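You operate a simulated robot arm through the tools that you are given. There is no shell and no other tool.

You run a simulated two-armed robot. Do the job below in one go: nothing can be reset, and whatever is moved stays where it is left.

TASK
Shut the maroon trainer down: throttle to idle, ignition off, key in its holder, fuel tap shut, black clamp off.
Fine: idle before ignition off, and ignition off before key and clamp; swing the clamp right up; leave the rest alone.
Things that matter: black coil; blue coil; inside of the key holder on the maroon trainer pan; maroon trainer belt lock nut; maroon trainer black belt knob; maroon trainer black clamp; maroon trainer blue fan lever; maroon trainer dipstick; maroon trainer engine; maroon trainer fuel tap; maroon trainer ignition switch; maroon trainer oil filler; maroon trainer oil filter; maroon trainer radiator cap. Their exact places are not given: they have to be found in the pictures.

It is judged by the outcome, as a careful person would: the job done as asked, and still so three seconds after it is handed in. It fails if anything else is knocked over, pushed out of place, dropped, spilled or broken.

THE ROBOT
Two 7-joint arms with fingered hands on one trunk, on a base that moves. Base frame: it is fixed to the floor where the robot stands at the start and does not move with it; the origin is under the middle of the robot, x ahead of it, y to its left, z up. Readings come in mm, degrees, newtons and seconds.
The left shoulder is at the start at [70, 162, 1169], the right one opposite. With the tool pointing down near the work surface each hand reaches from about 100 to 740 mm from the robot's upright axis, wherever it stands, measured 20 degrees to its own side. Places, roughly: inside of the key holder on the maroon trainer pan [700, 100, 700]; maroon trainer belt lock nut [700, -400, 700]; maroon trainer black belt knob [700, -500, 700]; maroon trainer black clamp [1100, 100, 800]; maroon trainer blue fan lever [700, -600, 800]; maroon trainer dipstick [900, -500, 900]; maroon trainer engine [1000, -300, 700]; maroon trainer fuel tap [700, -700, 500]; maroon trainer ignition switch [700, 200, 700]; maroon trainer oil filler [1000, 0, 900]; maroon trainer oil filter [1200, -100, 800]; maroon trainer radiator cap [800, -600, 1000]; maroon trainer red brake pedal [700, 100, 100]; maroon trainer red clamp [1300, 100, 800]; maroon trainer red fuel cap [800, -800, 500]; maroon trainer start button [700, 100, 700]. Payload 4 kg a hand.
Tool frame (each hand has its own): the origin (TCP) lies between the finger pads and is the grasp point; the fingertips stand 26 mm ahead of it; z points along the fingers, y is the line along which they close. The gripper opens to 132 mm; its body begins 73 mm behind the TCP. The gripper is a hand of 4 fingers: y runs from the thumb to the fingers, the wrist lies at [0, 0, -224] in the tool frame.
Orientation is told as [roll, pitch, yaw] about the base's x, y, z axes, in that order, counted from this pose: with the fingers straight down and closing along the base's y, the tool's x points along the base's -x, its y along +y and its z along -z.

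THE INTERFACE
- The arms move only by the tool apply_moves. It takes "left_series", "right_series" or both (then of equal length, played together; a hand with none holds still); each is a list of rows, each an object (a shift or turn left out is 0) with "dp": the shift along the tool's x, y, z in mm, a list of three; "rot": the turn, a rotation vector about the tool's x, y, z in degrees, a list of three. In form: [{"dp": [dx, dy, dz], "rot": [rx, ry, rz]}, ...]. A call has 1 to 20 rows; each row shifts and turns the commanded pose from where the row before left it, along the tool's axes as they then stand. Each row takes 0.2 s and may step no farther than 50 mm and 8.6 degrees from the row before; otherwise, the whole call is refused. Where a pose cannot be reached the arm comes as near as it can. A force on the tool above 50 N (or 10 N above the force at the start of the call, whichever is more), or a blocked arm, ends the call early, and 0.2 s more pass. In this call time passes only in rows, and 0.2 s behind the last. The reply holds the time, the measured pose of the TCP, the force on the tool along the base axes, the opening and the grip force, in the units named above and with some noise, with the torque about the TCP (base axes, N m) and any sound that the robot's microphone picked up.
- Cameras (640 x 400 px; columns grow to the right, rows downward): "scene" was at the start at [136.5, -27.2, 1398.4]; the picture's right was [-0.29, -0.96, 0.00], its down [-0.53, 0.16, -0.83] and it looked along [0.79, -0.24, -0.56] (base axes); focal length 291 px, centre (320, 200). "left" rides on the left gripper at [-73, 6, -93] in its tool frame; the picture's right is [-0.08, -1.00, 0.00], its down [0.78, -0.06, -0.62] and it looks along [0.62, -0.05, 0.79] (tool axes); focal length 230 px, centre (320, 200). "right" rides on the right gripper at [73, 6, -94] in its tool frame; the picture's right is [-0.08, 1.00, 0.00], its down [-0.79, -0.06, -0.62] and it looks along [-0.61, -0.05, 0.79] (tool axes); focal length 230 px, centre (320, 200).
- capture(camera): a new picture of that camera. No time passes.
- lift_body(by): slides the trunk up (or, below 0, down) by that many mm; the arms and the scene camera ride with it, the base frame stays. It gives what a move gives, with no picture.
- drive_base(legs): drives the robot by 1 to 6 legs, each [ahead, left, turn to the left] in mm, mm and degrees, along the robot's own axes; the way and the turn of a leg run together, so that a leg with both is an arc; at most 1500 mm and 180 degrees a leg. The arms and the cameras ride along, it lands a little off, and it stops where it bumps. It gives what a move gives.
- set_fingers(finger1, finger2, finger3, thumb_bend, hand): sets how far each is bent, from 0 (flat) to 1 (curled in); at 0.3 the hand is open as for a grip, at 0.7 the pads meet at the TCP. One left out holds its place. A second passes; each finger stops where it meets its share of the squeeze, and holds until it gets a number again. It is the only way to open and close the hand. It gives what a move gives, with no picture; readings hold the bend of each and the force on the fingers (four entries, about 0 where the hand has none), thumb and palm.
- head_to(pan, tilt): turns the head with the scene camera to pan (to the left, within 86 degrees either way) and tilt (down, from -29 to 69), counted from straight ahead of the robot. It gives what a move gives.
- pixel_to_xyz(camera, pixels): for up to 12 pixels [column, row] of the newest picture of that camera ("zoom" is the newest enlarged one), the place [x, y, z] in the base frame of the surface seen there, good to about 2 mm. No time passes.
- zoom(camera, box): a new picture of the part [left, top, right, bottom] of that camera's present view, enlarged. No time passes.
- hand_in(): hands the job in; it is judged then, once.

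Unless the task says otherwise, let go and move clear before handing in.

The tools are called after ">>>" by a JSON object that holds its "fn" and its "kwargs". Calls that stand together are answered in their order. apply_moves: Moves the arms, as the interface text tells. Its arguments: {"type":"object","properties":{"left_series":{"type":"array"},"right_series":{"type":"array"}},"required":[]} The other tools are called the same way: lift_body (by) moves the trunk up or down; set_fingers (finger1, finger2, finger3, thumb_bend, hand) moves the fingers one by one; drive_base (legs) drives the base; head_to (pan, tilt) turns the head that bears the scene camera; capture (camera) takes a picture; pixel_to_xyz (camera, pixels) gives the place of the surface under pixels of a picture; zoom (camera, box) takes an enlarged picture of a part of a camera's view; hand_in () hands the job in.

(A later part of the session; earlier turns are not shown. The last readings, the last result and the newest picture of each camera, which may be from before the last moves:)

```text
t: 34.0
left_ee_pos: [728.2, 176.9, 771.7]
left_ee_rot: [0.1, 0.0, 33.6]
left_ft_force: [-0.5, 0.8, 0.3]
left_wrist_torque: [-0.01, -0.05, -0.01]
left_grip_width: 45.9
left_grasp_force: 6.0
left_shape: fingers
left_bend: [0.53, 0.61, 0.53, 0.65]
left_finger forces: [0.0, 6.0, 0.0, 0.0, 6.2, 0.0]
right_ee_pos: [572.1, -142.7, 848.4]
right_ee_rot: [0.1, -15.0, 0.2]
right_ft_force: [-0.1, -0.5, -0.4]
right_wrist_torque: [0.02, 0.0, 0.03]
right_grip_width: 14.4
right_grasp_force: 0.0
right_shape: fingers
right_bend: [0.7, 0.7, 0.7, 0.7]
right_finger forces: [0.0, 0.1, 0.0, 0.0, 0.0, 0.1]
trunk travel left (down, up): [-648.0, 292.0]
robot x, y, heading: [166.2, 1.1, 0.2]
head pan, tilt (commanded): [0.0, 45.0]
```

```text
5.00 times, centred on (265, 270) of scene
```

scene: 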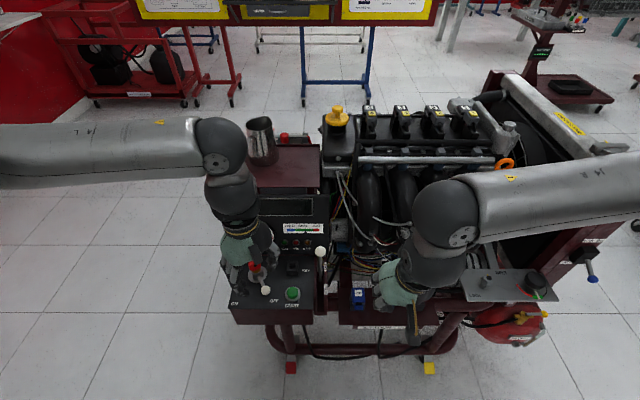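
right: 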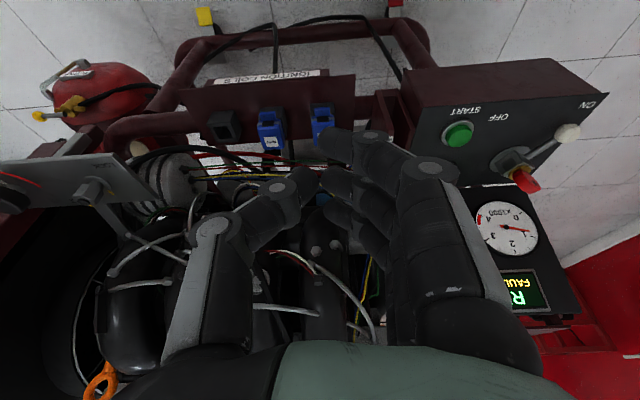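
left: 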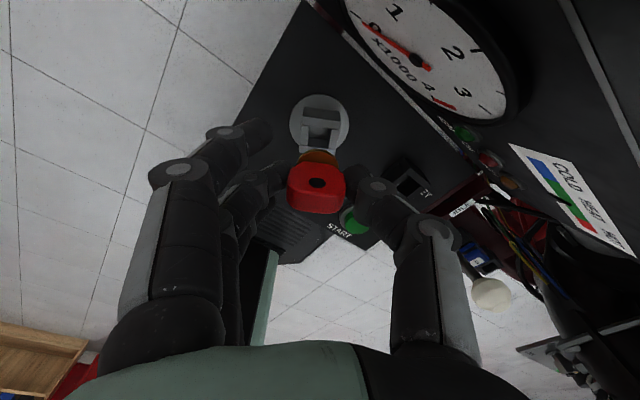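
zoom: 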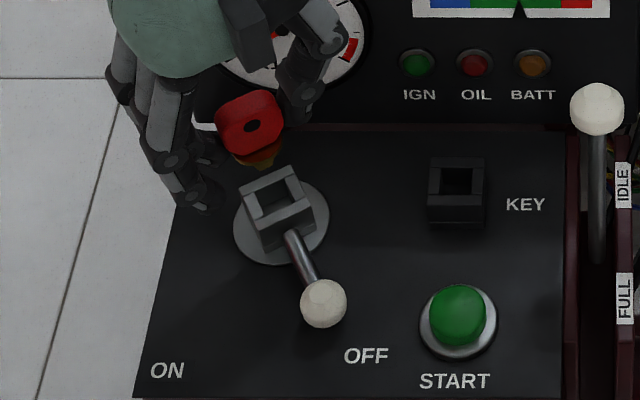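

The key is out, with an orange collar and shank below the bow. I'll zoom in on it from both cameras to see the shape and tilt of the shank.

>>> {"fn": "zoom", "kwargs": {"camera": "scene", "box": [245, 240, 285, 275]}}

>>> {"fn": "zoom", "kwargs": {"camera": "left", "box": [270, 130, 370, 230]}}

>>> {"fn": "capture", "kwargs": {"camera": "right"}}

```text
11.43 times, centred on (265, 258) of scene
```

zoom: 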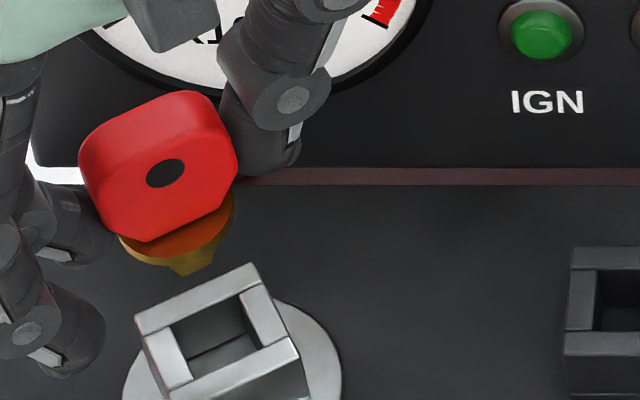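

```text
4.00 times, centred on (320, 180) of left
```

zoom: 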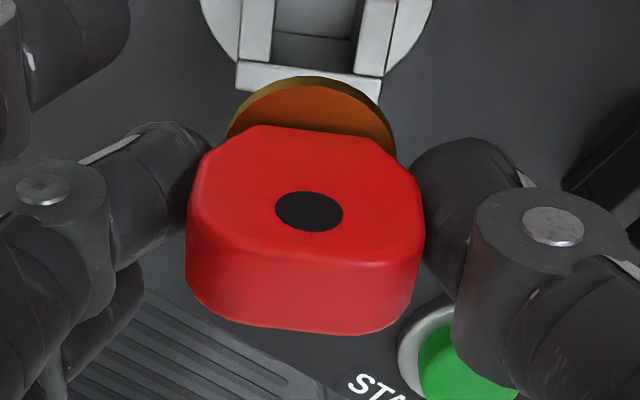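

```text
taken
```

right: 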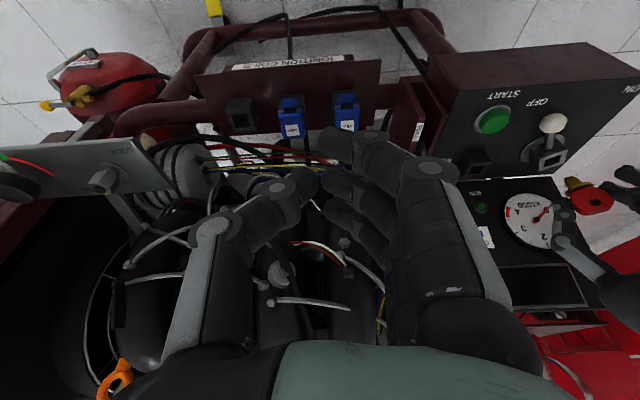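

The right camera sees the held key from the side near (592, 192). I'll zoom in there.

>>> {"fn": "zoom", "kwargs": {"camera": "right", "box": [540, 110, 640, 230]}}

>>> {"fn": "pixel_to_xyz", "kwargs": {"camera": "zoom", "pixels": [[320, 200]]}}

```text
3.33 times, centred on (590, 170) of right
```

zoom: 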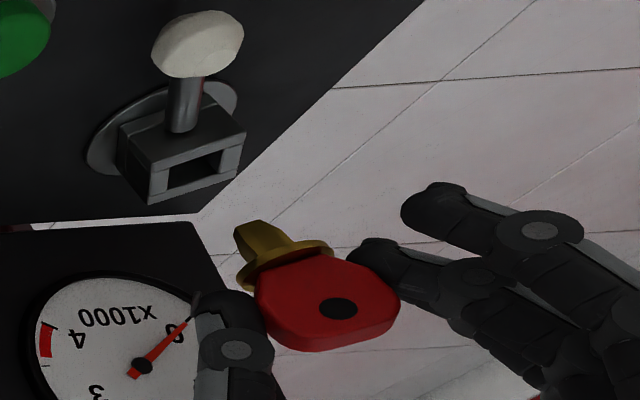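

```text
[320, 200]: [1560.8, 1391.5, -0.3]
```

The key has a short tapered plug under a collar, which suits the square holder. I'll measure the plug tip, collar and bow to know the offset from the TCP.

>>> {"fn": "pixel_to_xyz", "kwargs": {"camera": "zoom", "pixels": [[240, 235], [262, 225], [255, 240], [270, 245], [310, 243], [245, 283], [290, 262], [330, 300], [385, 290], [270, 300]]}}

>>> {"fn": "zoom", "kwargs": {"camera": "right", "box": [565, 165, 625, 215]}}

```text
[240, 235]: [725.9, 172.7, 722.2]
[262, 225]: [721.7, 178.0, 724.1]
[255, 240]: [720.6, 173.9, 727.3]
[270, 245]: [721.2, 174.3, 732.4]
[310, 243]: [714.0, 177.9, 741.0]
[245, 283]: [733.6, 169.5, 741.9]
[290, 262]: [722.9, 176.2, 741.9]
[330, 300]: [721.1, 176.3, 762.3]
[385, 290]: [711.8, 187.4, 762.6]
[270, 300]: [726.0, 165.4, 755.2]
```

```text
8.00 times, centred on (595, 190) of right
```

zoom: 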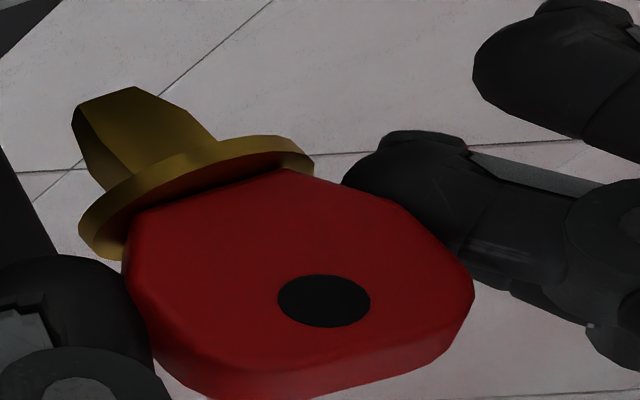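

The plug is about 20 mm long, tapering from 12 to 7 mm, with its tip about 50 mm below the TCP. I'll measure how far the thumb sticks out, to choose a yaw that clears the throttle knob at the holder.

>>> {"fn": "pixel_to_xyz", "kwargs": {"camera": "left", "pixels": [[440, 230], [455, 240], [460, 280], [475, 340], [400, 215], [372, 185], [240, 135], [165, 175], [490, 293], [120, 350]]}}

>>> {"fn": "pixel_to_xyz", "kwargs": {"camera": "right", "pixels": [[563, 212], [555, 240], [560, 215], [580, 240], [600, 270], [470, 160], [480, 170], [465, 150]]}}

```text
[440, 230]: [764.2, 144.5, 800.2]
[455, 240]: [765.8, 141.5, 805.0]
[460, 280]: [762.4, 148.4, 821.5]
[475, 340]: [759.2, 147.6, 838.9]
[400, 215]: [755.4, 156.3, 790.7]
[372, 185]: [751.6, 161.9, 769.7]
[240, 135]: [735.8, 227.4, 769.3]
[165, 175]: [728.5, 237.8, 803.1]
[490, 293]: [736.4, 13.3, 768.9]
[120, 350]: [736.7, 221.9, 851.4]
```

```text
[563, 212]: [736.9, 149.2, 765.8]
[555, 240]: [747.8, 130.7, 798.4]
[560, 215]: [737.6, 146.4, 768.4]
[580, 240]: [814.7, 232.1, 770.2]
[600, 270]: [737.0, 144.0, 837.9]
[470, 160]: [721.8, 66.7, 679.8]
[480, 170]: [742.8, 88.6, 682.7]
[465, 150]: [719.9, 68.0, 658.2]
```

The thumb's outer knuckle is about 52 mm from the TCP, and the wrist camera on the +x side would come close to the console at low yaw. Turning the hand towards yaw ≈ 82° keeps the camera clear and squares the plug with the holder, so I'll rotate in place up here.

>>> {"fn": "apply_moves", "kwargs": {"left_series": [{"dp": [0, 0, -5], "rot": [0, 0, -8]}, {"dp": [0, 0, -5], "rot": [0, 0, -8]}, {"rot": [0, 0, -8]}, {"rot": [0, 0, -8]}, {"rot": [0, 0, -8]}, {"rot": [0, 0, -8]}]}}

>>> {"fn": "capture", "kwargs": {"camera": "left"}}

>>> {"fn": "zoom", "kwargs": {"camera": "right", "box": [500, 110, 640, 250]}}

>>> {"fn": "capture", "kwargs": {"camera": "scene"}}

```text
t: 35.5
left_ee_pos: [729.6, 178.4, 781.6]
left_ee_rot: [0.0, -0.2, 81.6]
left_ft_force: [0.1, 0.6, 0.5]
left_wrist_torque: [0.04, 0.01, 0.0]
left_grip_width: 45.8
left_grasp_force: 6.1
left_shape: fingers
left_bend: [0.53, 0.61, 0.53, 0.65]
left_finger forces: [0.1, 5.9, 0.1, 0.0, 6.1, 0.0]
right_ee_pos: [571.6, -143.1, 849.0]
right_ee_rot: [0.0, -15.0, 0.2]
right_ft_force: [0.5, 0.2, 0.1]
right_wrist_torque: [0.03, 0.05, 0.01]
right_grip_width: 14.5
right_grasp_force: 0.3
right_shape: fingers
right_bend: [0.7, 0.7, 0.7, 0.7]
right_finger forces: [0.1, 0.1, 0.0, 0.1, 0.1, 0.0]
trunk travel left (down, up): [-648.0, 292.0]
robot x, y, heading: [168.8, 0.8, 0.1]
head pan, tilt (commanded): [0.0, 45.0]
```

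```text
taken
```

left: 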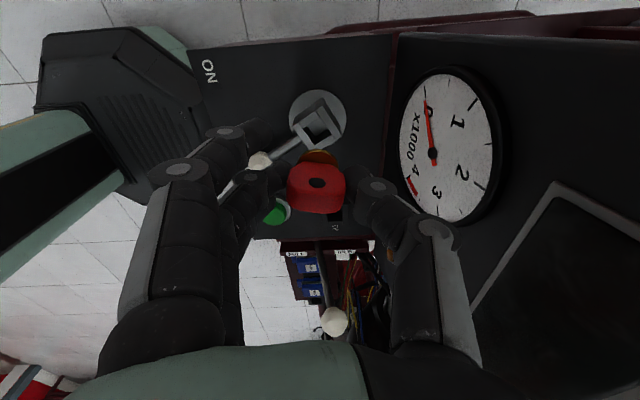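

```text
2.86 times, centred on (570, 180) of right
```

zoom: 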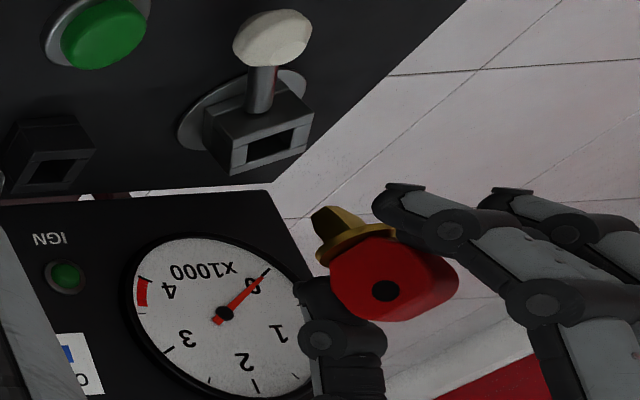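

```text
taken
```

scene: 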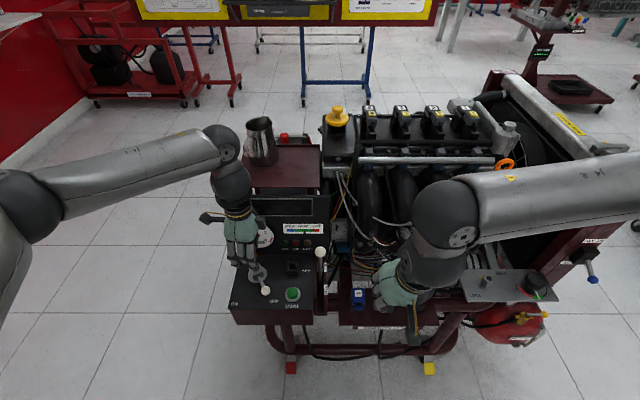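

The hand reached yaw 81.6° and still holds the key. I'll measure the plug from the right camera again.

>>> {"fn": "zoom", "kwargs": {"camera": "right", "box": [550, 170, 630, 230]}}

>>> {"fn": "pixel_to_xyz", "kwargs": {"camera": "zoom", "pixels": [[320, 200]]}}

```text
6.67 times, centred on (590, 200) of right
```

zoom: 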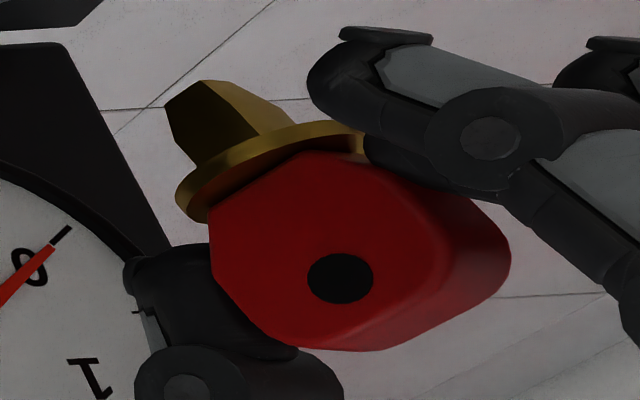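

```text
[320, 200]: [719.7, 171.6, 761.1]
```

The plug looks square in section and tapered, so aligning it to the holder is right. I'll measure its corners.

>>> {"fn": "pixel_to_xyz", "kwargs": {"camera": "zoom", "pixels": [[170, 110], [200, 88], [230, 92], [205, 155], [230, 145], [280, 125], [190, 130], [235, 110], [190, 200], [350, 140], [340, 280], [265, 150]]}}

```text
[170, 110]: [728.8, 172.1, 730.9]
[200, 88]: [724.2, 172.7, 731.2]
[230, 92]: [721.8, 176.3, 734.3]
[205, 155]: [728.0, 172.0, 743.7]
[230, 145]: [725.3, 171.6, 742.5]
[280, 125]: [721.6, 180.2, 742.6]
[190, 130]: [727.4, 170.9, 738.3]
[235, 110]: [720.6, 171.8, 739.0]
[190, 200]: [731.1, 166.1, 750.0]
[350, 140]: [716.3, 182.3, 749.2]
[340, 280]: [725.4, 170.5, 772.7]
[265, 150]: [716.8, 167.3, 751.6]
```

The plug's centre is about (-3, -3) mm from the TCP and its tip about 51 mm below it. I'll carry the key over to the holder at this height.

>>> {"fn": "apply_moves", "kwargs": {"left_series": [{"dp": [24, -7, 0]}, {"dp": [24, -7, 0]}, {"dp": [24, -7, 0]}, {"dp": [21.7, -6.1, 0]}]}}

>>> {"fn": "capture", "kwargs": {"camera": "left"}}

>>> {"fn": "capture", "kwargs": {"camera": "right"}}

>>> {"fn": "zoom", "kwargs": {"camera": "scene", "box": [230, 220, 330, 310]}}

```text
t: 36.5
left_ee_pos: [743.8, 82.4, 781.8]
left_ee_rot: [0.1, 0.0, 81.8]
left_ft_force: [0.6, 0.5, -0.3]
left_wrist_torque: [-0.02, 0.0, 0.01]
left_grip_width: 45.5
left_grasp_force: 5.9
left_shape: fingers
left_bend: [0.53, 0.61, 0.53, 0.65]
left_finger forces: [0.1, 6.0, 0.1, 0.0, 6.0, 0.0]
right_ee_pos: [571.4, -143.7, 847.9]
right_ee_rot: [0.1, -14.9, 0.2]
right_ft_force: [0.2, 0.1, -0.7]
right_wrist_torque: [0.0, -0.03, 0.0]
right_grip_width: 14.5
right_grasp_force: 0.0
right_shape: fingers
right_bend: [0.7, 0.7, 0.7, 0.7]
right_finger forces: [0.0, 0.0, 0.0, 0.1, 0.0, 0.1]
trunk travel left (down, up): [-648.0, 292.0]
robot x, y, heading: [171.5, 5.3, 0.1]
head pan, tilt (commanded): [0.0, 45.0]
```

```text
taken
```

left: 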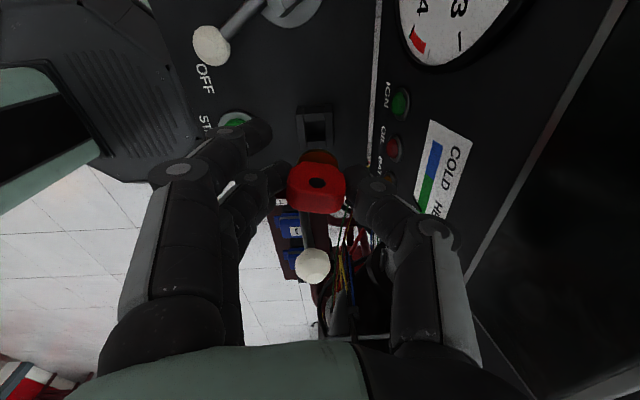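

```text
taken
```

right: 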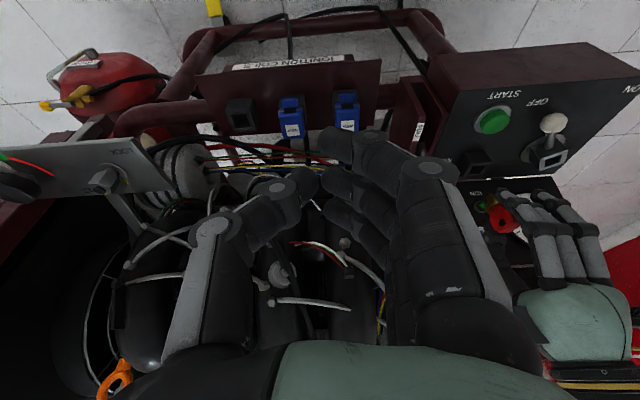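

```text
4.44 times, centred on (280, 265) of scene
```

zoom: 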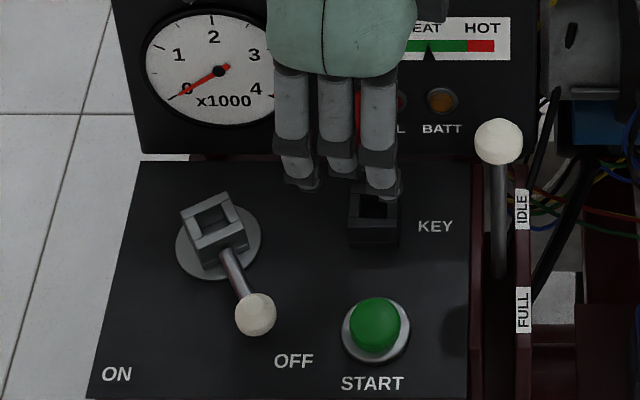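

The holder opening shows at (315, 128) in the left view, just past the key. I'll measure its rim corners now and compare them with the TCP.

>>> {"fn": "zoom", "kwargs": {"camera": "left", "box": [270, 90, 370, 220]}}

>>> {"fn": "zoom", "kwargs": {"camera": "right", "box": [440, 120, 540, 240]}}

```text
3.08 times, centred on (320, 155) of left
```

zoom: 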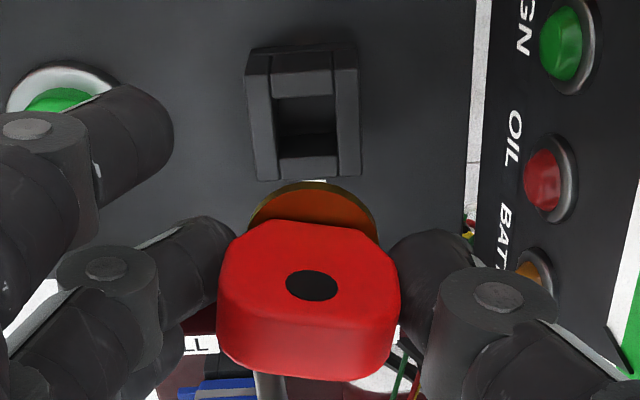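

```text
3.33 times, centred on (490, 180) of right
```

zoom: 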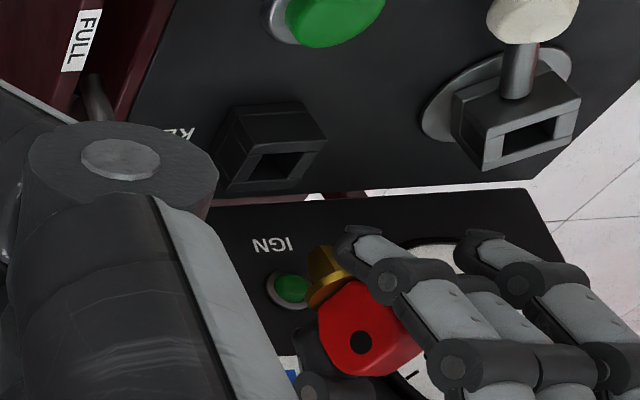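

I'll measure the plug and the holder rim together in this right-camera zoom.

>>> {"fn": "pixel_to_xyz", "kwargs": {"camera": "zoom", "pixels": [[262, 156], [304, 152], [296, 178], [250, 182], [322, 140], [215, 190], [318, 250], [312, 270], [332, 255], [325, 290], [350, 300], [290, 186]]}}

>>> {"fn": "zoom", "kwargs": {"camera": "left", "box": [280, 95, 350, 160]}}

>>> {"fn": "pixel_to_xyz", "kwargs": {"camera": "zoom", "pixels": [[262, 110], [360, 105], [262, 290], [365, 290], [200, 100], [400, 100], [230, 345], [420, 340], [310, 200], [310, 310]]}}

```text
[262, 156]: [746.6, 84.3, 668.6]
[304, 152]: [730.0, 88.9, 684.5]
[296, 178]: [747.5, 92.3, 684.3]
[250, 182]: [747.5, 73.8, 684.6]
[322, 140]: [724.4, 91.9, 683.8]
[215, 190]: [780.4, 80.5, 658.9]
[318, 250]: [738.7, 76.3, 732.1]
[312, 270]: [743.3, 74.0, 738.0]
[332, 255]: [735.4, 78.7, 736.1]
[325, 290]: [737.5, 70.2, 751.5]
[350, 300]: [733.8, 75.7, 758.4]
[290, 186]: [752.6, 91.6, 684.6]
```

```text
6.15 times, centred on (315, 128) of left
```

zoom: 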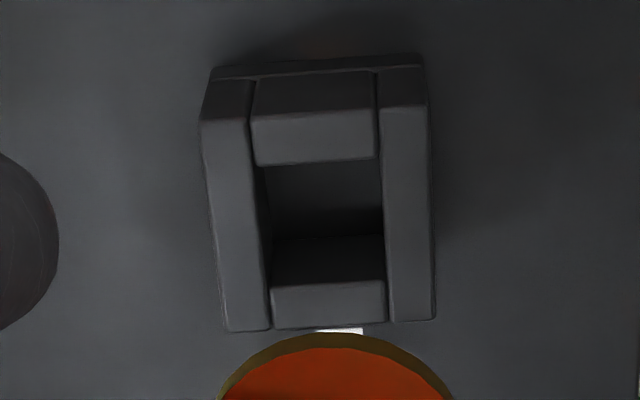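

```text
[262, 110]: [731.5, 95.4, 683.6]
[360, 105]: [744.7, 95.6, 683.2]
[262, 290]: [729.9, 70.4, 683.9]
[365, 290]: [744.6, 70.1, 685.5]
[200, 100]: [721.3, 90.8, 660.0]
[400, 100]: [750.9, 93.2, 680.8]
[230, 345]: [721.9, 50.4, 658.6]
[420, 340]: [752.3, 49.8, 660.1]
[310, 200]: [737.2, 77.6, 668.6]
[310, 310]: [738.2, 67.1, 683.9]
```

Plug centre is about (740, 79) and the holder's centre about (738.7, 79.3), so I only need a 1 mm correction in x. I'll lower until the tip is at the rim, then continue in small steps.

>>> {"fn": "apply_moves", "kwargs": {"left_series": [{"dp": [0, 1, 14]}, {"dp": [0, 0, 14]}, {"dp": [0, 0, 12]}]}}

>>> {"fn": "zoom", "kwargs": {"camera": "right", "box": [440, 100, 540, 220]}}

>>> {"fn": "capture", "kwargs": {"camera": "left"}}

>>> {"fn": "zoom", "kwargs": {"camera": "scene", "box": [260, 230, 330, 290]}}

```text
t: 37.2
left_ee_pos: [740.3, 80.1, 742.2]
left_ee_rot: [0.1, 0.0, 81.6]
left_ft_force: [0.8, -0.4, -0.3]
left_wrist_torque: [0.04, 0.02, 0.01]
left_grip_width: 45.7
left_grasp_force: 6.4
left_shape: fingers
left_bend: [0.53, 0.61, 0.53, 0.65]
left_finger forces: [0.1, 6.0, 0.0, 0.0, 6.1, 0.0]
right_ee_pos: [571.9, -143.5, 848.9]
right_ee_rot: [0.0, -14.9, 0.2]
right_ft_force: [0.1, 0.0, 0.9]
right_wrist_torque: [0.0, 0.02, 0.01]
right_grip_width: 14.4
right_grasp_force: 0.1
right_shape: fingers
right_bend: [0.7, 0.7, 0.7, 0.7]
right_finger forces: [0.1, 0.1, 0.1, 0.0, 0.1, 0.0]
trunk travel left (down, up): [-648.0, 292.0]
robot x, y, heading: [168.7, -1.9, 0.2]
head pan, tilt (commanded): [0.0, 45.0]
```

```text
3.33 times, centred on (490, 160) of right
```

zoom: 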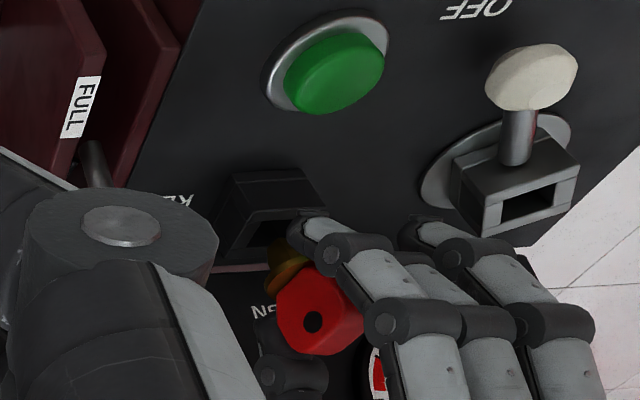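

```text
taken
```

left: 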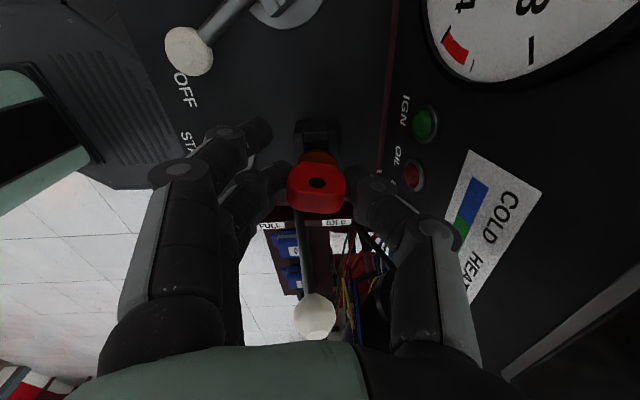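

```text
6.67 times, centred on (295, 260) of scene
```

zoom: 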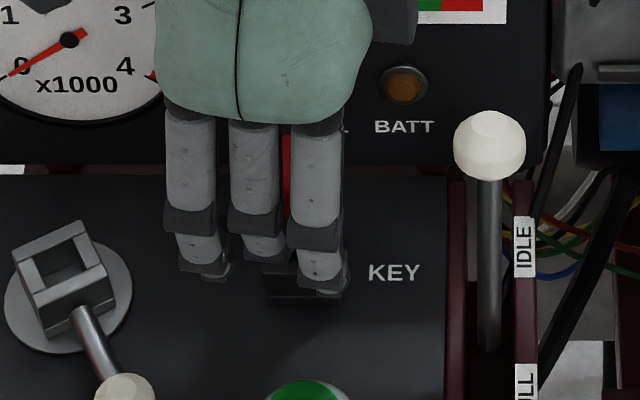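

The tip is just above the rim. Readings wander a few mm between calls, so I'll compare plug and holder within the same picture.

>>> {"fn": "zoom", "kwargs": {"camera": "right", "box": [465, 140, 525, 190]}}

>>> {"fn": "pixel_to_xyz", "kwargs": {"camera": "zoom", "pixels": [[320, 200]]}}

>>> {"fn": "zoom", "kwargs": {"camera": "left", "box": [280, 105, 360, 185]}}

```text
8.00 times, centred on (495, 165) of right
```

zoom: 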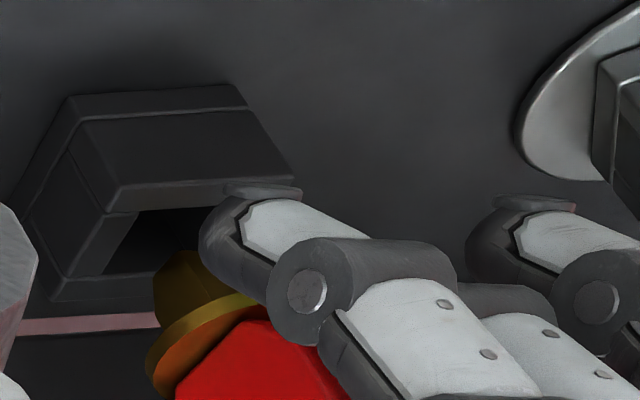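

```text
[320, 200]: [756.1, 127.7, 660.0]
```

```text
5.00 times, centred on (320, 145) of left
```

zoom: 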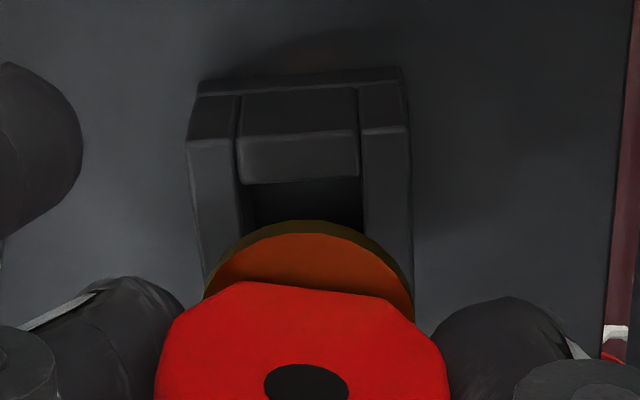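

In the left view the collar sits about 1–1.5 mm to the +x side of the holder's centre. I'll check the y alignment from the right view.

>>> {"fn": "zoom", "kwargs": {"camera": "right", "box": [465, 140, 525, 190]}}

>>> {"fn": "pixel_to_xyz", "kwargs": {"camera": "zoom", "pixels": [[165, 265], [190, 258], [215, 258], [175, 300], [195, 280], [120, 188], [285, 180], [60, 278], [135, 215], [108, 265], [115, 290], [160, 350]]}}

```text
8.00 times, centred on (495, 165) of right
```

zoom: 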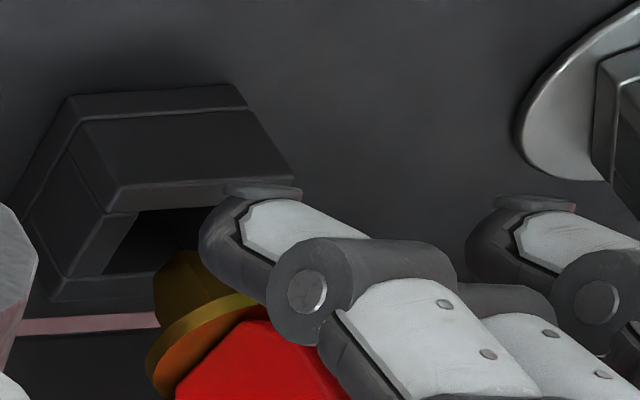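

```text
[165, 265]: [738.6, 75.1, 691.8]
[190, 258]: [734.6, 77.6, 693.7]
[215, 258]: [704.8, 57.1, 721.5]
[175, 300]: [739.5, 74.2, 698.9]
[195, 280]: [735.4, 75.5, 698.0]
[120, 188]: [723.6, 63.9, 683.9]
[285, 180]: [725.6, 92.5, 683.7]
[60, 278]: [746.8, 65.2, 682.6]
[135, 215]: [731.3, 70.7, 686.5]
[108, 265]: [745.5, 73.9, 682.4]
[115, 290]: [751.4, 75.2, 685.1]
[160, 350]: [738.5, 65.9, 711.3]
```

Plug centre is about (738.6, 78.9) against the holder's centre at about (738.7, 78.9), so it's well aligned. I'll insert it in small steps.

>>> {"fn": "apply_moves", "kwargs": {"left_series": [{"dp": [0, 0, 6]}, {"dp": [0, 0, 6]}, {"dp": [0, 0, 5]}, {"dp": [0, 0, 4]}]}}

>>> {"fn": "zoom", "kwargs": {"camera": "right", "box": [465, 130, 525, 180]}}

>>> {"fn": "zoom", "kwargs": {"camera": "left", "box": [280, 115, 360, 215]}}

```text
t: 38.2
left_ee_pos: [740.2, 80.8, 720.3]
left_ee_rot: [0.0, 0.0, 81.6]
left_ft_force: [0.1, -0.1, 0.4]
left_wrist_torque: [0.01, -0.01, 0.0]
left_grip_width: 45.5
left_grasp_force: 5.8
left_shape: fingers
left_bend: [0.53, 0.61, 0.53, 0.65]
left_finger forces: [0.0, 5.9, 0.0, 0.1, 6.1, 0.0]
right_ee_pos: [571.0, -144.4, 849.1]
right_ee_rot: [0.0, -15.0, 0.2]
right_ft_force: [0.0, -0.2, 0.6]
right_wrist_torque: [-0.01, 0.0, 0.0]
right_grip_width: 14.6
right_grasp_force: 0.2
right_shape: fingers
right_bend: [0.7, 0.7, 0.7, 0.7]
right_finger forces: [0.1, 0.0, 0.1, 0.0, 0.1, 0.0]
trunk travel left (down, up): [-648.0, 292.0]
robot x, y, heading: [165.0, 0.2, 0.2]
head pan, tilt (commanded): [0.0, 45.0]
```

```text
8.00 times, centred on (495, 155) of right
```

zoom: 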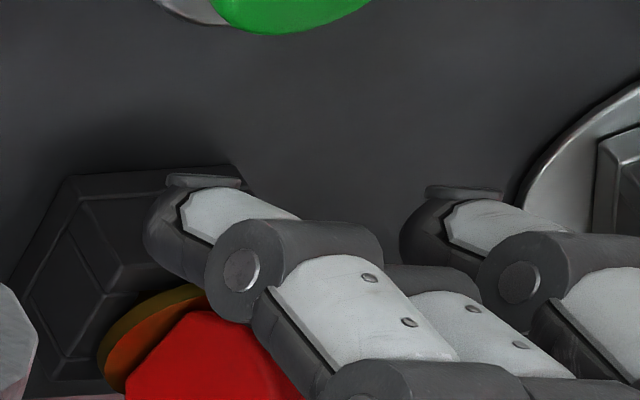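

```text
4.00 times, centred on (320, 165) of left
```

zoom: 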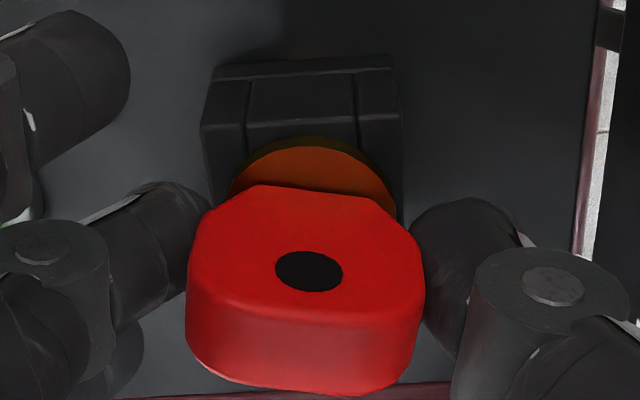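

The plug is entering with no resistance and the collar is a few mm above the rim. I'll go down in 2 mm steps until it seats.

>>> {"fn": "apply_moves", "kwargs": {"left_series": [{"dp": [0, 0, 2]}, {"dp": [0, 0, 2]}]}}

>>> {"fn": "zoom", "kwargs": {"camera": "right", "box": [465, 130, 525, 180]}}

>>> {"fn": "pixel_to_xyz", "kwargs": {"camera": "zoom", "pixels": [[120, 340], [150, 310], [185, 292], [110, 360], [100, 300], [200, 340]]}}

```text
t: 38.9
left_ee_pos: [741.0, 80.6, 717.2]
left_ee_rot: [-0.1, 0.0, 81.6]
left_ft_force: [0.4, 0.0, 0.6]
left_wrist_torque: [-0.03, -0.01, 0.0]
left_grip_width: 44.8
left_grasp_force: 4.9
left_shape: fingers
left_bend: [0.53, 0.62, 0.53, 0.66]
left_finger forces: [0.0, 4.8, 0.0, 0.1, 5.1, 0.0]
right_ee_pos: [571.8, -144.3, 850.1]
right_ee_rot: [0.0, -14.9, 0.2]
right_ft_force: [0.0, -0.2, 0.3]
right_wrist_torque: [-0.01, 0.02, -0.02]
right_grip_width: 14.5
right_grasp_force: 0.2
right_shape: fingers
right_bend: [0.7, 0.7, 0.7, 0.7]
right_finger forces: [0.0, 0.1, 0.1, 0.0, 0.1, 0.0]
trunk travel left (down, up): [-648.0, 292.0]
robot x, y, heading: [165.4, 2.5, 0.2]
head pan, tilt (commanded): [0.0, 45.0]
```

```text
8.00 times, centred on (495, 155) of right
```

zoom: 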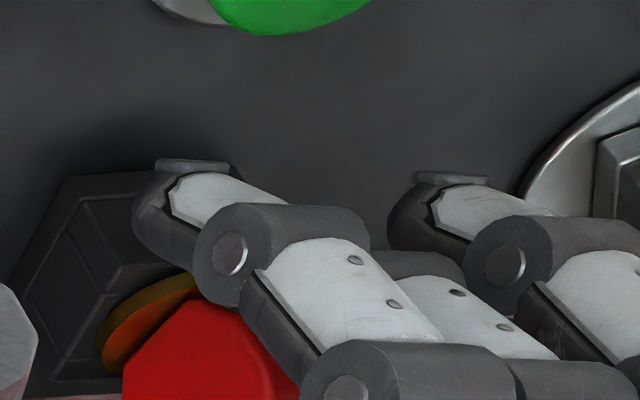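

```text
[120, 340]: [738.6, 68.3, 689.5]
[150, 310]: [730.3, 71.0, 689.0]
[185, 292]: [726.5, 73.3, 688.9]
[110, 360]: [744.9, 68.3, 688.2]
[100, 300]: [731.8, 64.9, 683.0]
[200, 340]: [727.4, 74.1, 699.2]
```

The collar sits at z ≈ 689 on the rim and the grip force eased, so the key is seated. I'll release it gently.

>>> {"fn": "set_fingers", "kwargs": {"hand": "left", "finger2": 0.57, "thumb_bend": 0.6}}

>>> {"fn": "capture", "kwargs": {"camera": "left"}}

>>> {"fn": "zoom", "kwargs": {"camera": "right", "box": [465, 120, 545, 180]}}

```text
t: 39.9
left_ee_pos: [740.6, 79.0, 716.6]
left_ee_rot: [0.0, 0.0, 81.6]
left_ft_force: [-0.4, -0.1, 0.4]
left_wrist_torque: [0.02, 0.0, 0.03]
left_grip_width: 49.4
left_grasp_force: 0.0
left_shape: fingers
left_bend: [0.53, 0.56, 0.53, 0.6]
left_finger forces: [0.0, 0.0, 0.1, 0.1, 0.0, 0.1]
right_ee_pos: [571.6, -144.1, 848.7]
right_ee_rot: [0.0, -14.9, 0.2]
right_ft_force: [-0.3, 0.8, -0.4]
right_wrist_torque: [0.0, 0.01, -0.02]
right_grip_width: 14.3
right_grasp_force: 0.0
right_shape: fingers
right_bend: [0.7, 0.7, 0.7, 0.7]
right_finger forces: [0.0, 0.1, 0.0, 0.0, 0.1, 0.0]
trunk travel left (down, up): [-648.0, 292.0]
robot x, y, heading: [167.3, -3.4, 0.3]
head pan, tilt (commanded): [0.0, 45.0]
```

```text
taken
```

left: 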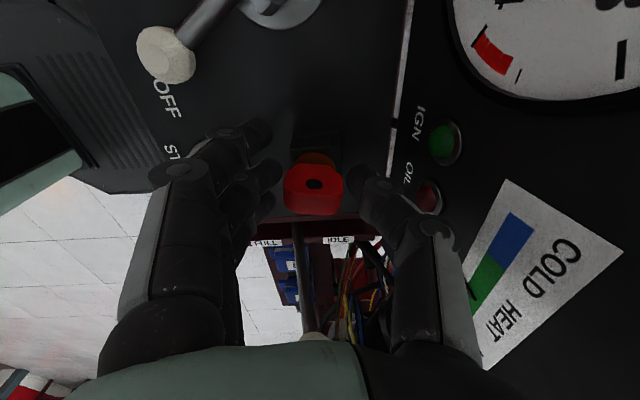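

```text
6.67 times, centred on (505, 150) of right
```

zoom: 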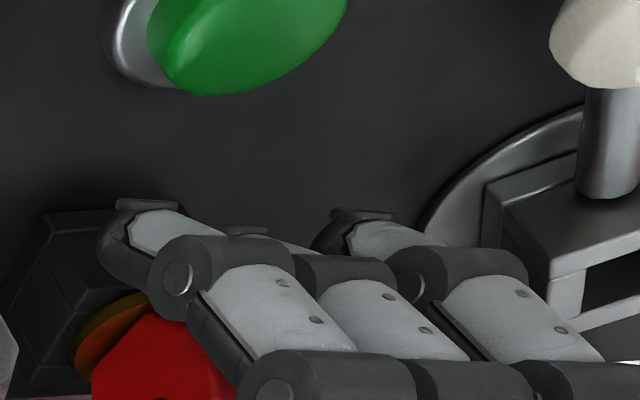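

Finger forces are zero and the key is standing in its holder. I'll lift the hand straight up and look.

>>> {"fn": "apply_moves", "kwargs": {"left_series": [{"dp": [0, 0, -10]}, {"dp": [0, 0, -20]}, {"dp": [0, 0, -30]}, {"dp": [0, 0, -40]}, {"dp": [0, 0, -40]}]}}

>>> {"fn": "capture", "kwargs": {"camera": "left"}}

>>> {"fn": "zoom", "kwargs": {"camera": "right", "box": [440, 100, 600, 220]}}

>>> {"fn": "zoom", "kwargs": {"camera": "scene", "box": [220, 230, 340, 320]}}

```text
t: 41.0
left_ee_pos: [739.5, 80.1, 857.6]
left_ee_rot: [0.0, -0.1, 81.5]
left_ft_force: [0.1, 0.2, 0.5]
left_wrist_torque: [0.02, 0.0, -0.01]
left_grip_width: 49.3
left_grasp_force: 0.1
left_shape: fingers
left_bend: [0.53, 0.56, 0.53, 0.6]
left_finger forces: [0.0, 0.0, 0.1, 0.0, 0.1, 0.0]
right_ee_pos: [571.5, -144.5, 848.5]
right_ee_rot: [0.0, -15.0, 0.2]
right_ft_force: [-0.5, 0.6, -0.2]
right_wrist_torque: [0.0, 0.01, 0.0]
right_grip_width: 14.4
right_grasp_force: 0.0
right_shape: fingers
right_bend: [0.7, 0.7, 0.7, 0.7]
right_finger forces: [0.0, 0.1, 0.1, 0.0, 0.0, 0.0]
trunk travel left (down, up): [-648.0, 292.0]
robot x, y, heading: [167.2, -1.1, 0.3]
head pan, tilt (commanded): [0.0, 45.0]
```

```text
taken
```

left: 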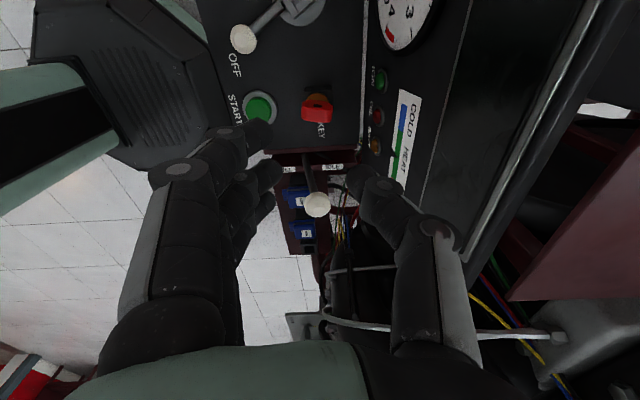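

```text
3.33 times, centred on (520, 160) of right
```

zoom: 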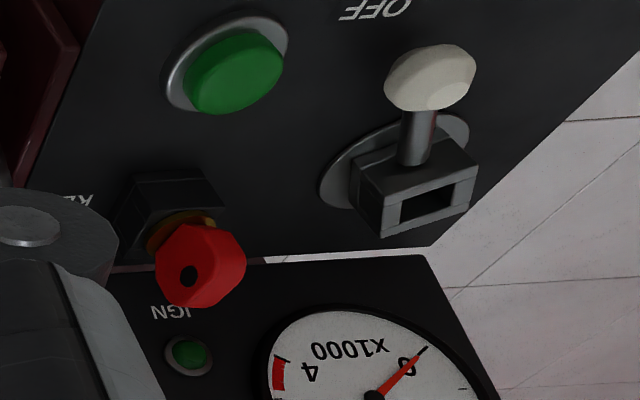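

```text
4.44 times, centred on (280, 275) of scene
```

zoom: 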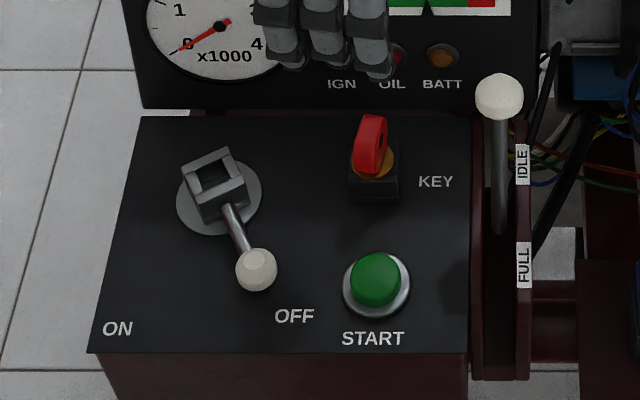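

The key stands in its holder, the ignition points to OFF, and the throttle is at idle. Next is the fuel tap: I'll draw both hands back from the trainer and drive right.

>>> {"fn": "apply_moves", "kwargs": {"left_series": [{"dp": [7, 46, -12]}, {"dp": [7, 46, -12]}, {"dp": [7, 46, -12]}, {"dp": [7, 46, -12]}, {"dp": [7, 46, -12]}], "right_series": [{"dp": [25, 0, -10]}, {"dp": [25, 0, -10]}, {"dp": [25, 0, -10]}, {"dp": [25, 0, -10]}, {"dp": [25, 0, -10]}]}}

>>> {"fn": "drive_base", "kwargs": {"legs": [[0, -430, 0]]}}

>>> {"fn": "head_to", "kwargs": {"pan": -20, "tilt": 50}}

>>> {"fn": "capture", "kwargs": {"camera": "scene"}}

>>> {"fn": "capture", "kwargs": {"camera": "right"}}

```text
t: 42.2
left_ee_pos: [507.6, 79.6, 916.2]
left_ee_rot: [0.0, 0.0, 81.8]
left_ft_force: [0.0, 0.2, 0.8]
left_wrist_torque: [0.03, 0.01, 0.0]
left_grip_width: 49.4
left_grasp_force: 0.0
left_shape: fingers
left_bend: [0.53, 0.56, 0.53, 0.6]
left_finger forces: [0.1, 0.0, 0.0, 0.0, 0.0, 0.0]
right_ee_pos: [510.6, -114.1, 832.6]
right_ee_rot: [-0.1, -14.9, 0.2]
right_ft_force: [0.5, 0.3, 0.7]
right_wrist_torque: [0.0, -0.04, -0.03]
right_grip_width: 14.7
right_grasp_force: 0.1
right_shape: fingers
right_bend: [0.7, 0.7, 0.7, 0.7]
right_finger forces: [0.0, 0.0, 0.0, 0.1, 0.0, 0.0]
right hand out of reach, approached as far as the arm can: row 2, 3, 4, 5
trunk travel left (down, up): [-648.0, 292.0]
robot x, y, heading: [170.4, 1.0, -0.0]
head pan, tilt (commanded): [0.0, 45.0]
```

```text
t: 44.9
left_ee_pos: [509.9, -351.7, 916.8]
left_ee_rot: [0.1, 0.0, 81.8]
left_ft_force: [-0.2, -0.3, 0.1]
left_wrist_torque: [0.04, -0.01, 0.0]
left_grip_width: 49.4
left_grasp_force: 0.0
left_shape: fingers
left_bend: [0.53, 0.56, 0.53, 0.6]
left_finger forces: [0.1, 0.0, 0.0, 0.1, 0.0, 0.0]
right_ee_pos: [514.7, -545.3, 831.3]
right_ee_rot: [-0.2, -14.7, 0.5]
right_ft_force: [0.8, -1.2, -0.3]
right_wrist_torque: [0.02, 0.0, -0.04]
right_grip_width: 14.5
right_grasp_force: 0.1
right_shape: fingers
right_bend: [0.7, 0.7, 0.7, 0.7]
right_finger forces: [0.0, 0.0, 0.0, 0.0, 0.1, 0.0]
trunk travel left (down, up): [-648.0, 292.0]
robot x, y, heading: [174.6, -435.3, 0.4]
head pan, tilt (commanded): [0.0, 45.0]
```

```text
t: 45.7
left_ee_pos: [511.5, -352.4, 916.9]
left_ee_rot: [-0.1, 0.0, 81.8]
left_ft_force: [0.1, 0.4, -1.0]
left_wrist_torque: [-0.02, 0.06, 0.01]
left_grip_width: 49.3
left_grasp_force: 0.0
left_shape: fingers
left_bend: [0.53, 0.56, 0.53, 0.6]
left_finger forces: [0.1, 0.0, 0.1, 0.0, 0.1, 0.1]
right_ee_pos: [515.3, -546.6, 832.6]
right_ee_rot: [-0.1, -14.7, 0.5]
right_ft_force: [-0.7, 0.0, -0.9]
right_wrist_torque: [0.0, 0.02, 0.03]
right_grip_width: 14.6
right_grasp_force: 0.0
right_shape: fingers
right_bend: [0.7, 0.7, 0.7, 0.7]
right_finger forces: [0.0, 0.0, 0.0, 0.0, 0.0, 0.0]
trunk travel left (down, up): [-648.0, 292.0]
robot x, y, heading: [171.1, -431.3, 0.4]
head pan, tilt (commanded): [-20.0, 50.0]
```

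```text
taken
```

scene: 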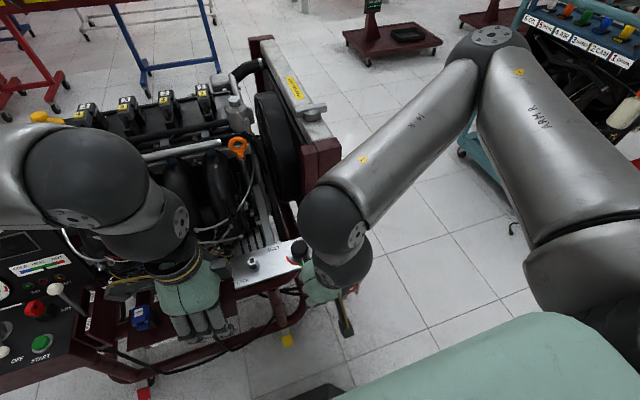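

```text
taken
```

right: 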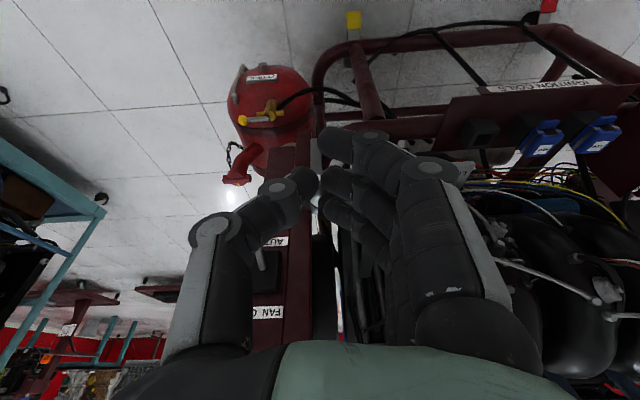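

The right camera sees the petrol tank and its tap near (265, 112). I'll zoom in and measure.

>>> {"fn": "zoom", "kwargs": {"camera": "right", "box": [215, 60, 325, 160]}}

>>> {"fn": "pixel_to_xyz", "kwargs": {"camera": "right", "pixels": [[243, 120], [255, 118], [268, 115], [272, 108], [285, 110], [265, 100], [280, 140], [250, 140], [260, 75], [235, 170], [310, 130], [270, 240]]}}

```text
4.00 times, centred on (270, 110) of right
```

zoom: 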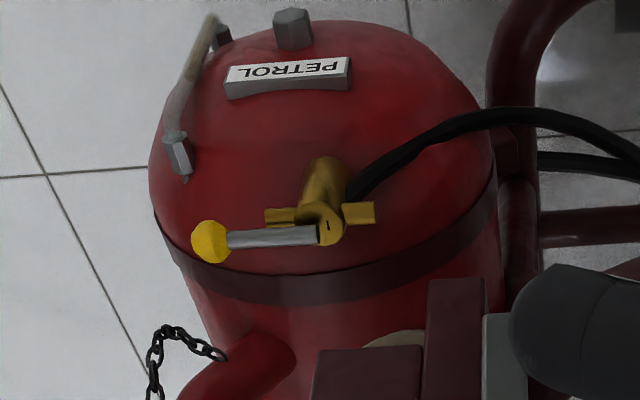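

```text
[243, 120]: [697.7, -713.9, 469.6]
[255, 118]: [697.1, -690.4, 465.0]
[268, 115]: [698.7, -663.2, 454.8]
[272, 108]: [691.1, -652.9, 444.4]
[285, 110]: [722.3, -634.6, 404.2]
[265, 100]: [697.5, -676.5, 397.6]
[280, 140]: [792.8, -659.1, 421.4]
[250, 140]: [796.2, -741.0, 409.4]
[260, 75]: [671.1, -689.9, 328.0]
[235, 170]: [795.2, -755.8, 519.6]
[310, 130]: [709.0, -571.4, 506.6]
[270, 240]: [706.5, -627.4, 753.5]
```

The tap's handle runs along -y from its axis at about (700, -655, 460) to the yellow ball at about (700, -714, 470), parallel to the pipe stubs, so it is open. I'll measure the blue fan lever above it, which must not be touched, and lower the trunk.

>>> {"fn": "pixel_to_xyz", "kwargs": {"camera": "right", "pixels": [[263, 258], [262, 275], [258, 245], [285, 255], [240, 150], [238, 180], [320, 150], [300, 170], [315, 280], [280, 210]]}}

>>> {"fn": "lift_body", "kwargs": {"by": -250}}

>>> {"fn": "capture", "kwargs": {"camera": "right"}}

>>> {"fn": "capture", "kwargs": {"camera": "scene"}}

```text
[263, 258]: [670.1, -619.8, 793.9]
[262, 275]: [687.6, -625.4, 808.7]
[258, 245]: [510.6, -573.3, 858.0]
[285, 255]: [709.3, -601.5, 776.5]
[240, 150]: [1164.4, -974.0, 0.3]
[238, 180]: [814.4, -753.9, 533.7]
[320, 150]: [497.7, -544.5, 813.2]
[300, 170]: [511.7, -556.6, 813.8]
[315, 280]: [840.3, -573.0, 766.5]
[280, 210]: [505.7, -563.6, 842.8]
```

```text
t: 48.3
left_ee_pos: [510.5, -352.1, 666.7]
left_ee_rot: [0.1, 0.0, 81.9]
left_ft_force: [-0.2, -0.2, -0.2]
left_wrist_torque: [-0.03, -0.01, -0.03]
left_grip_width: 49.3
left_grasp_force: 0.1
left_shape: fingers
left_bend: [0.53, 0.56, 0.53, 0.6]
left_finger forces: [0.1, 0.1, 0.0, 0.1, 0.0, 0.0]
right_ee_pos: [515.3, -545.4, 582.5]
right_ee_rot: [-0.2, -14.9, 0.5]
right_ft_force: [0.3, 0.2, 1.2]
right_wrist_torque: [-0.05, -0.01, -0.01]
right_grip_width: 14.6
right_grasp_force: 0.1
right_shape: fingers
right_bend: [0.7, 0.7, 0.7, 0.7]
right_finger forces: [0.0, 0.1, 0.1, 0.1, 0.1, 0.0]
trunk travel left (down, up): [-398.0, 542.0]
robot x, y, heading: [168.2, -433.4, 0.4]
head pan, tilt (commanded): [-20.0, 50.0]
```

```text
taken
```

right: 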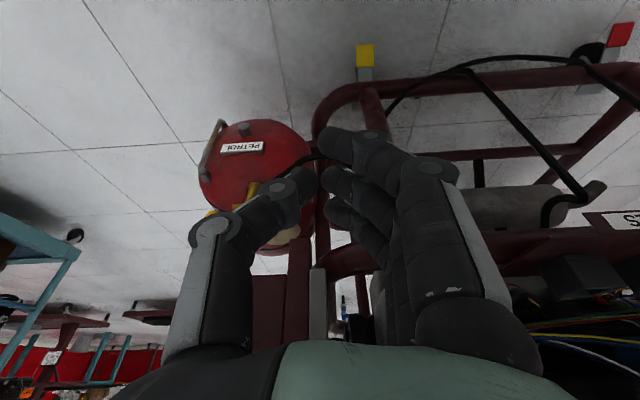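

```text
taken
```

scene: 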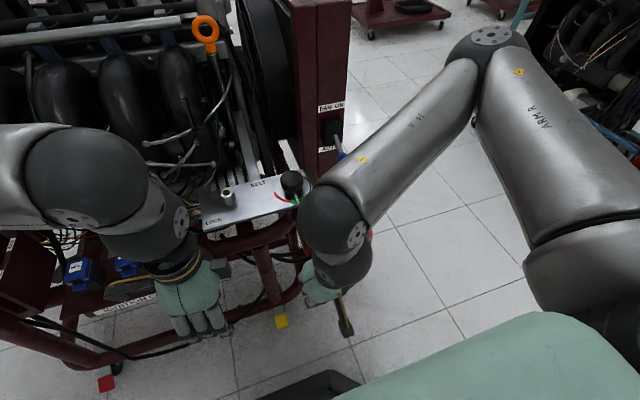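

The hand sits low in front of the trainer, and the blue lever is around (640–690, -625, 795), which I must keep away from. I'll move the right hand outward and pitch it forward 45° for a look at the tap.

>>> {"fn": "apply_moves", "kwargs": {"right_series": [{"dp": [0, -40, 0]}, {"dp": [0, -40, 0]}, {"dp": [0, -40, 0]}, {"dp": [0, -35, 0]}, {"rot": [0, -7.5, 0]}, {"rot": [0, -7.5, 0]}, {"rot": [0, -7.5, 0]}, {"rot": [0, -7.5, 0]}]}}

>>> {"fn": "capture", "kwargs": {"camera": "right"}}

>>> {"fn": "capture", "kwargs": {"camera": "scene"}}

```text
t: 50.1
left_ee_pos: [510.7, -352.5, 668.2]
left_ee_rot: [0.0, 0.0, 81.8]
left_ft_force: [-0.5, -0.6, 0.3]
left_wrist_torque: [0.0, -0.03, -0.01]
left_grip_width: 49.4
left_grasp_force: 0.0
left_shape: fingers
left_bend: [0.53, 0.56, 0.53, 0.6]
left_finger forces: [0.1, 0.0, 0.1, 0.0, 0.0, 0.0]
right_ee_pos: [581.3, -698.6, 563.4]
right_ee_rot: [1.2, -35.0, 1.7]
right_ft_force: [0.0, 0.0, -0.1]
right_wrist_torque: [0.0, 0.0, 0.02]
right_grip_width: 13.9
right_grasp_force: 0.1
right_shape: fingers
right_bend: [0.7, 0.7, 0.7, 0.7]
right_finger forces: [0.1, 0.0, 0.0, 0.1, 0.1, 0.1]
right hand out of reach, approached as far as the arm can: row 1, 2, 5, 6, 7, 8
trunk travel left (down, up): [-398.0, 542.0]
robot x, y, heading: [172.4, -435.5, 0.5]
head pan, tilt (commanded): [-20.0, 50.0]
```

```text
taken
```

right: 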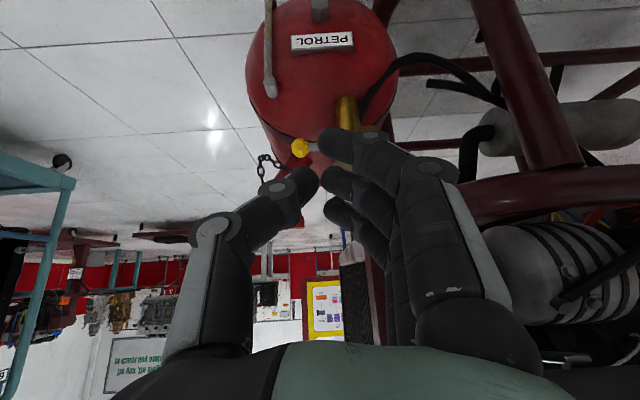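

```text
taken
```

scene: 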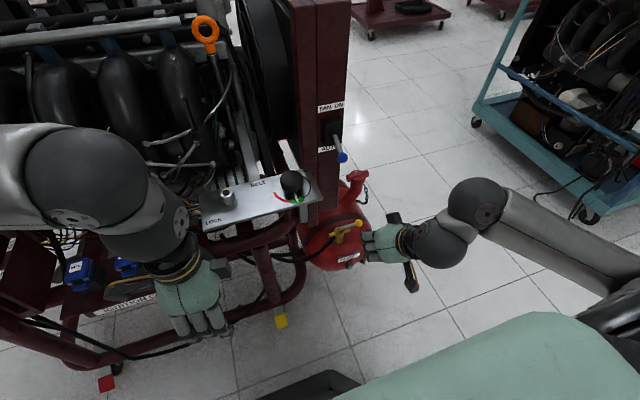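

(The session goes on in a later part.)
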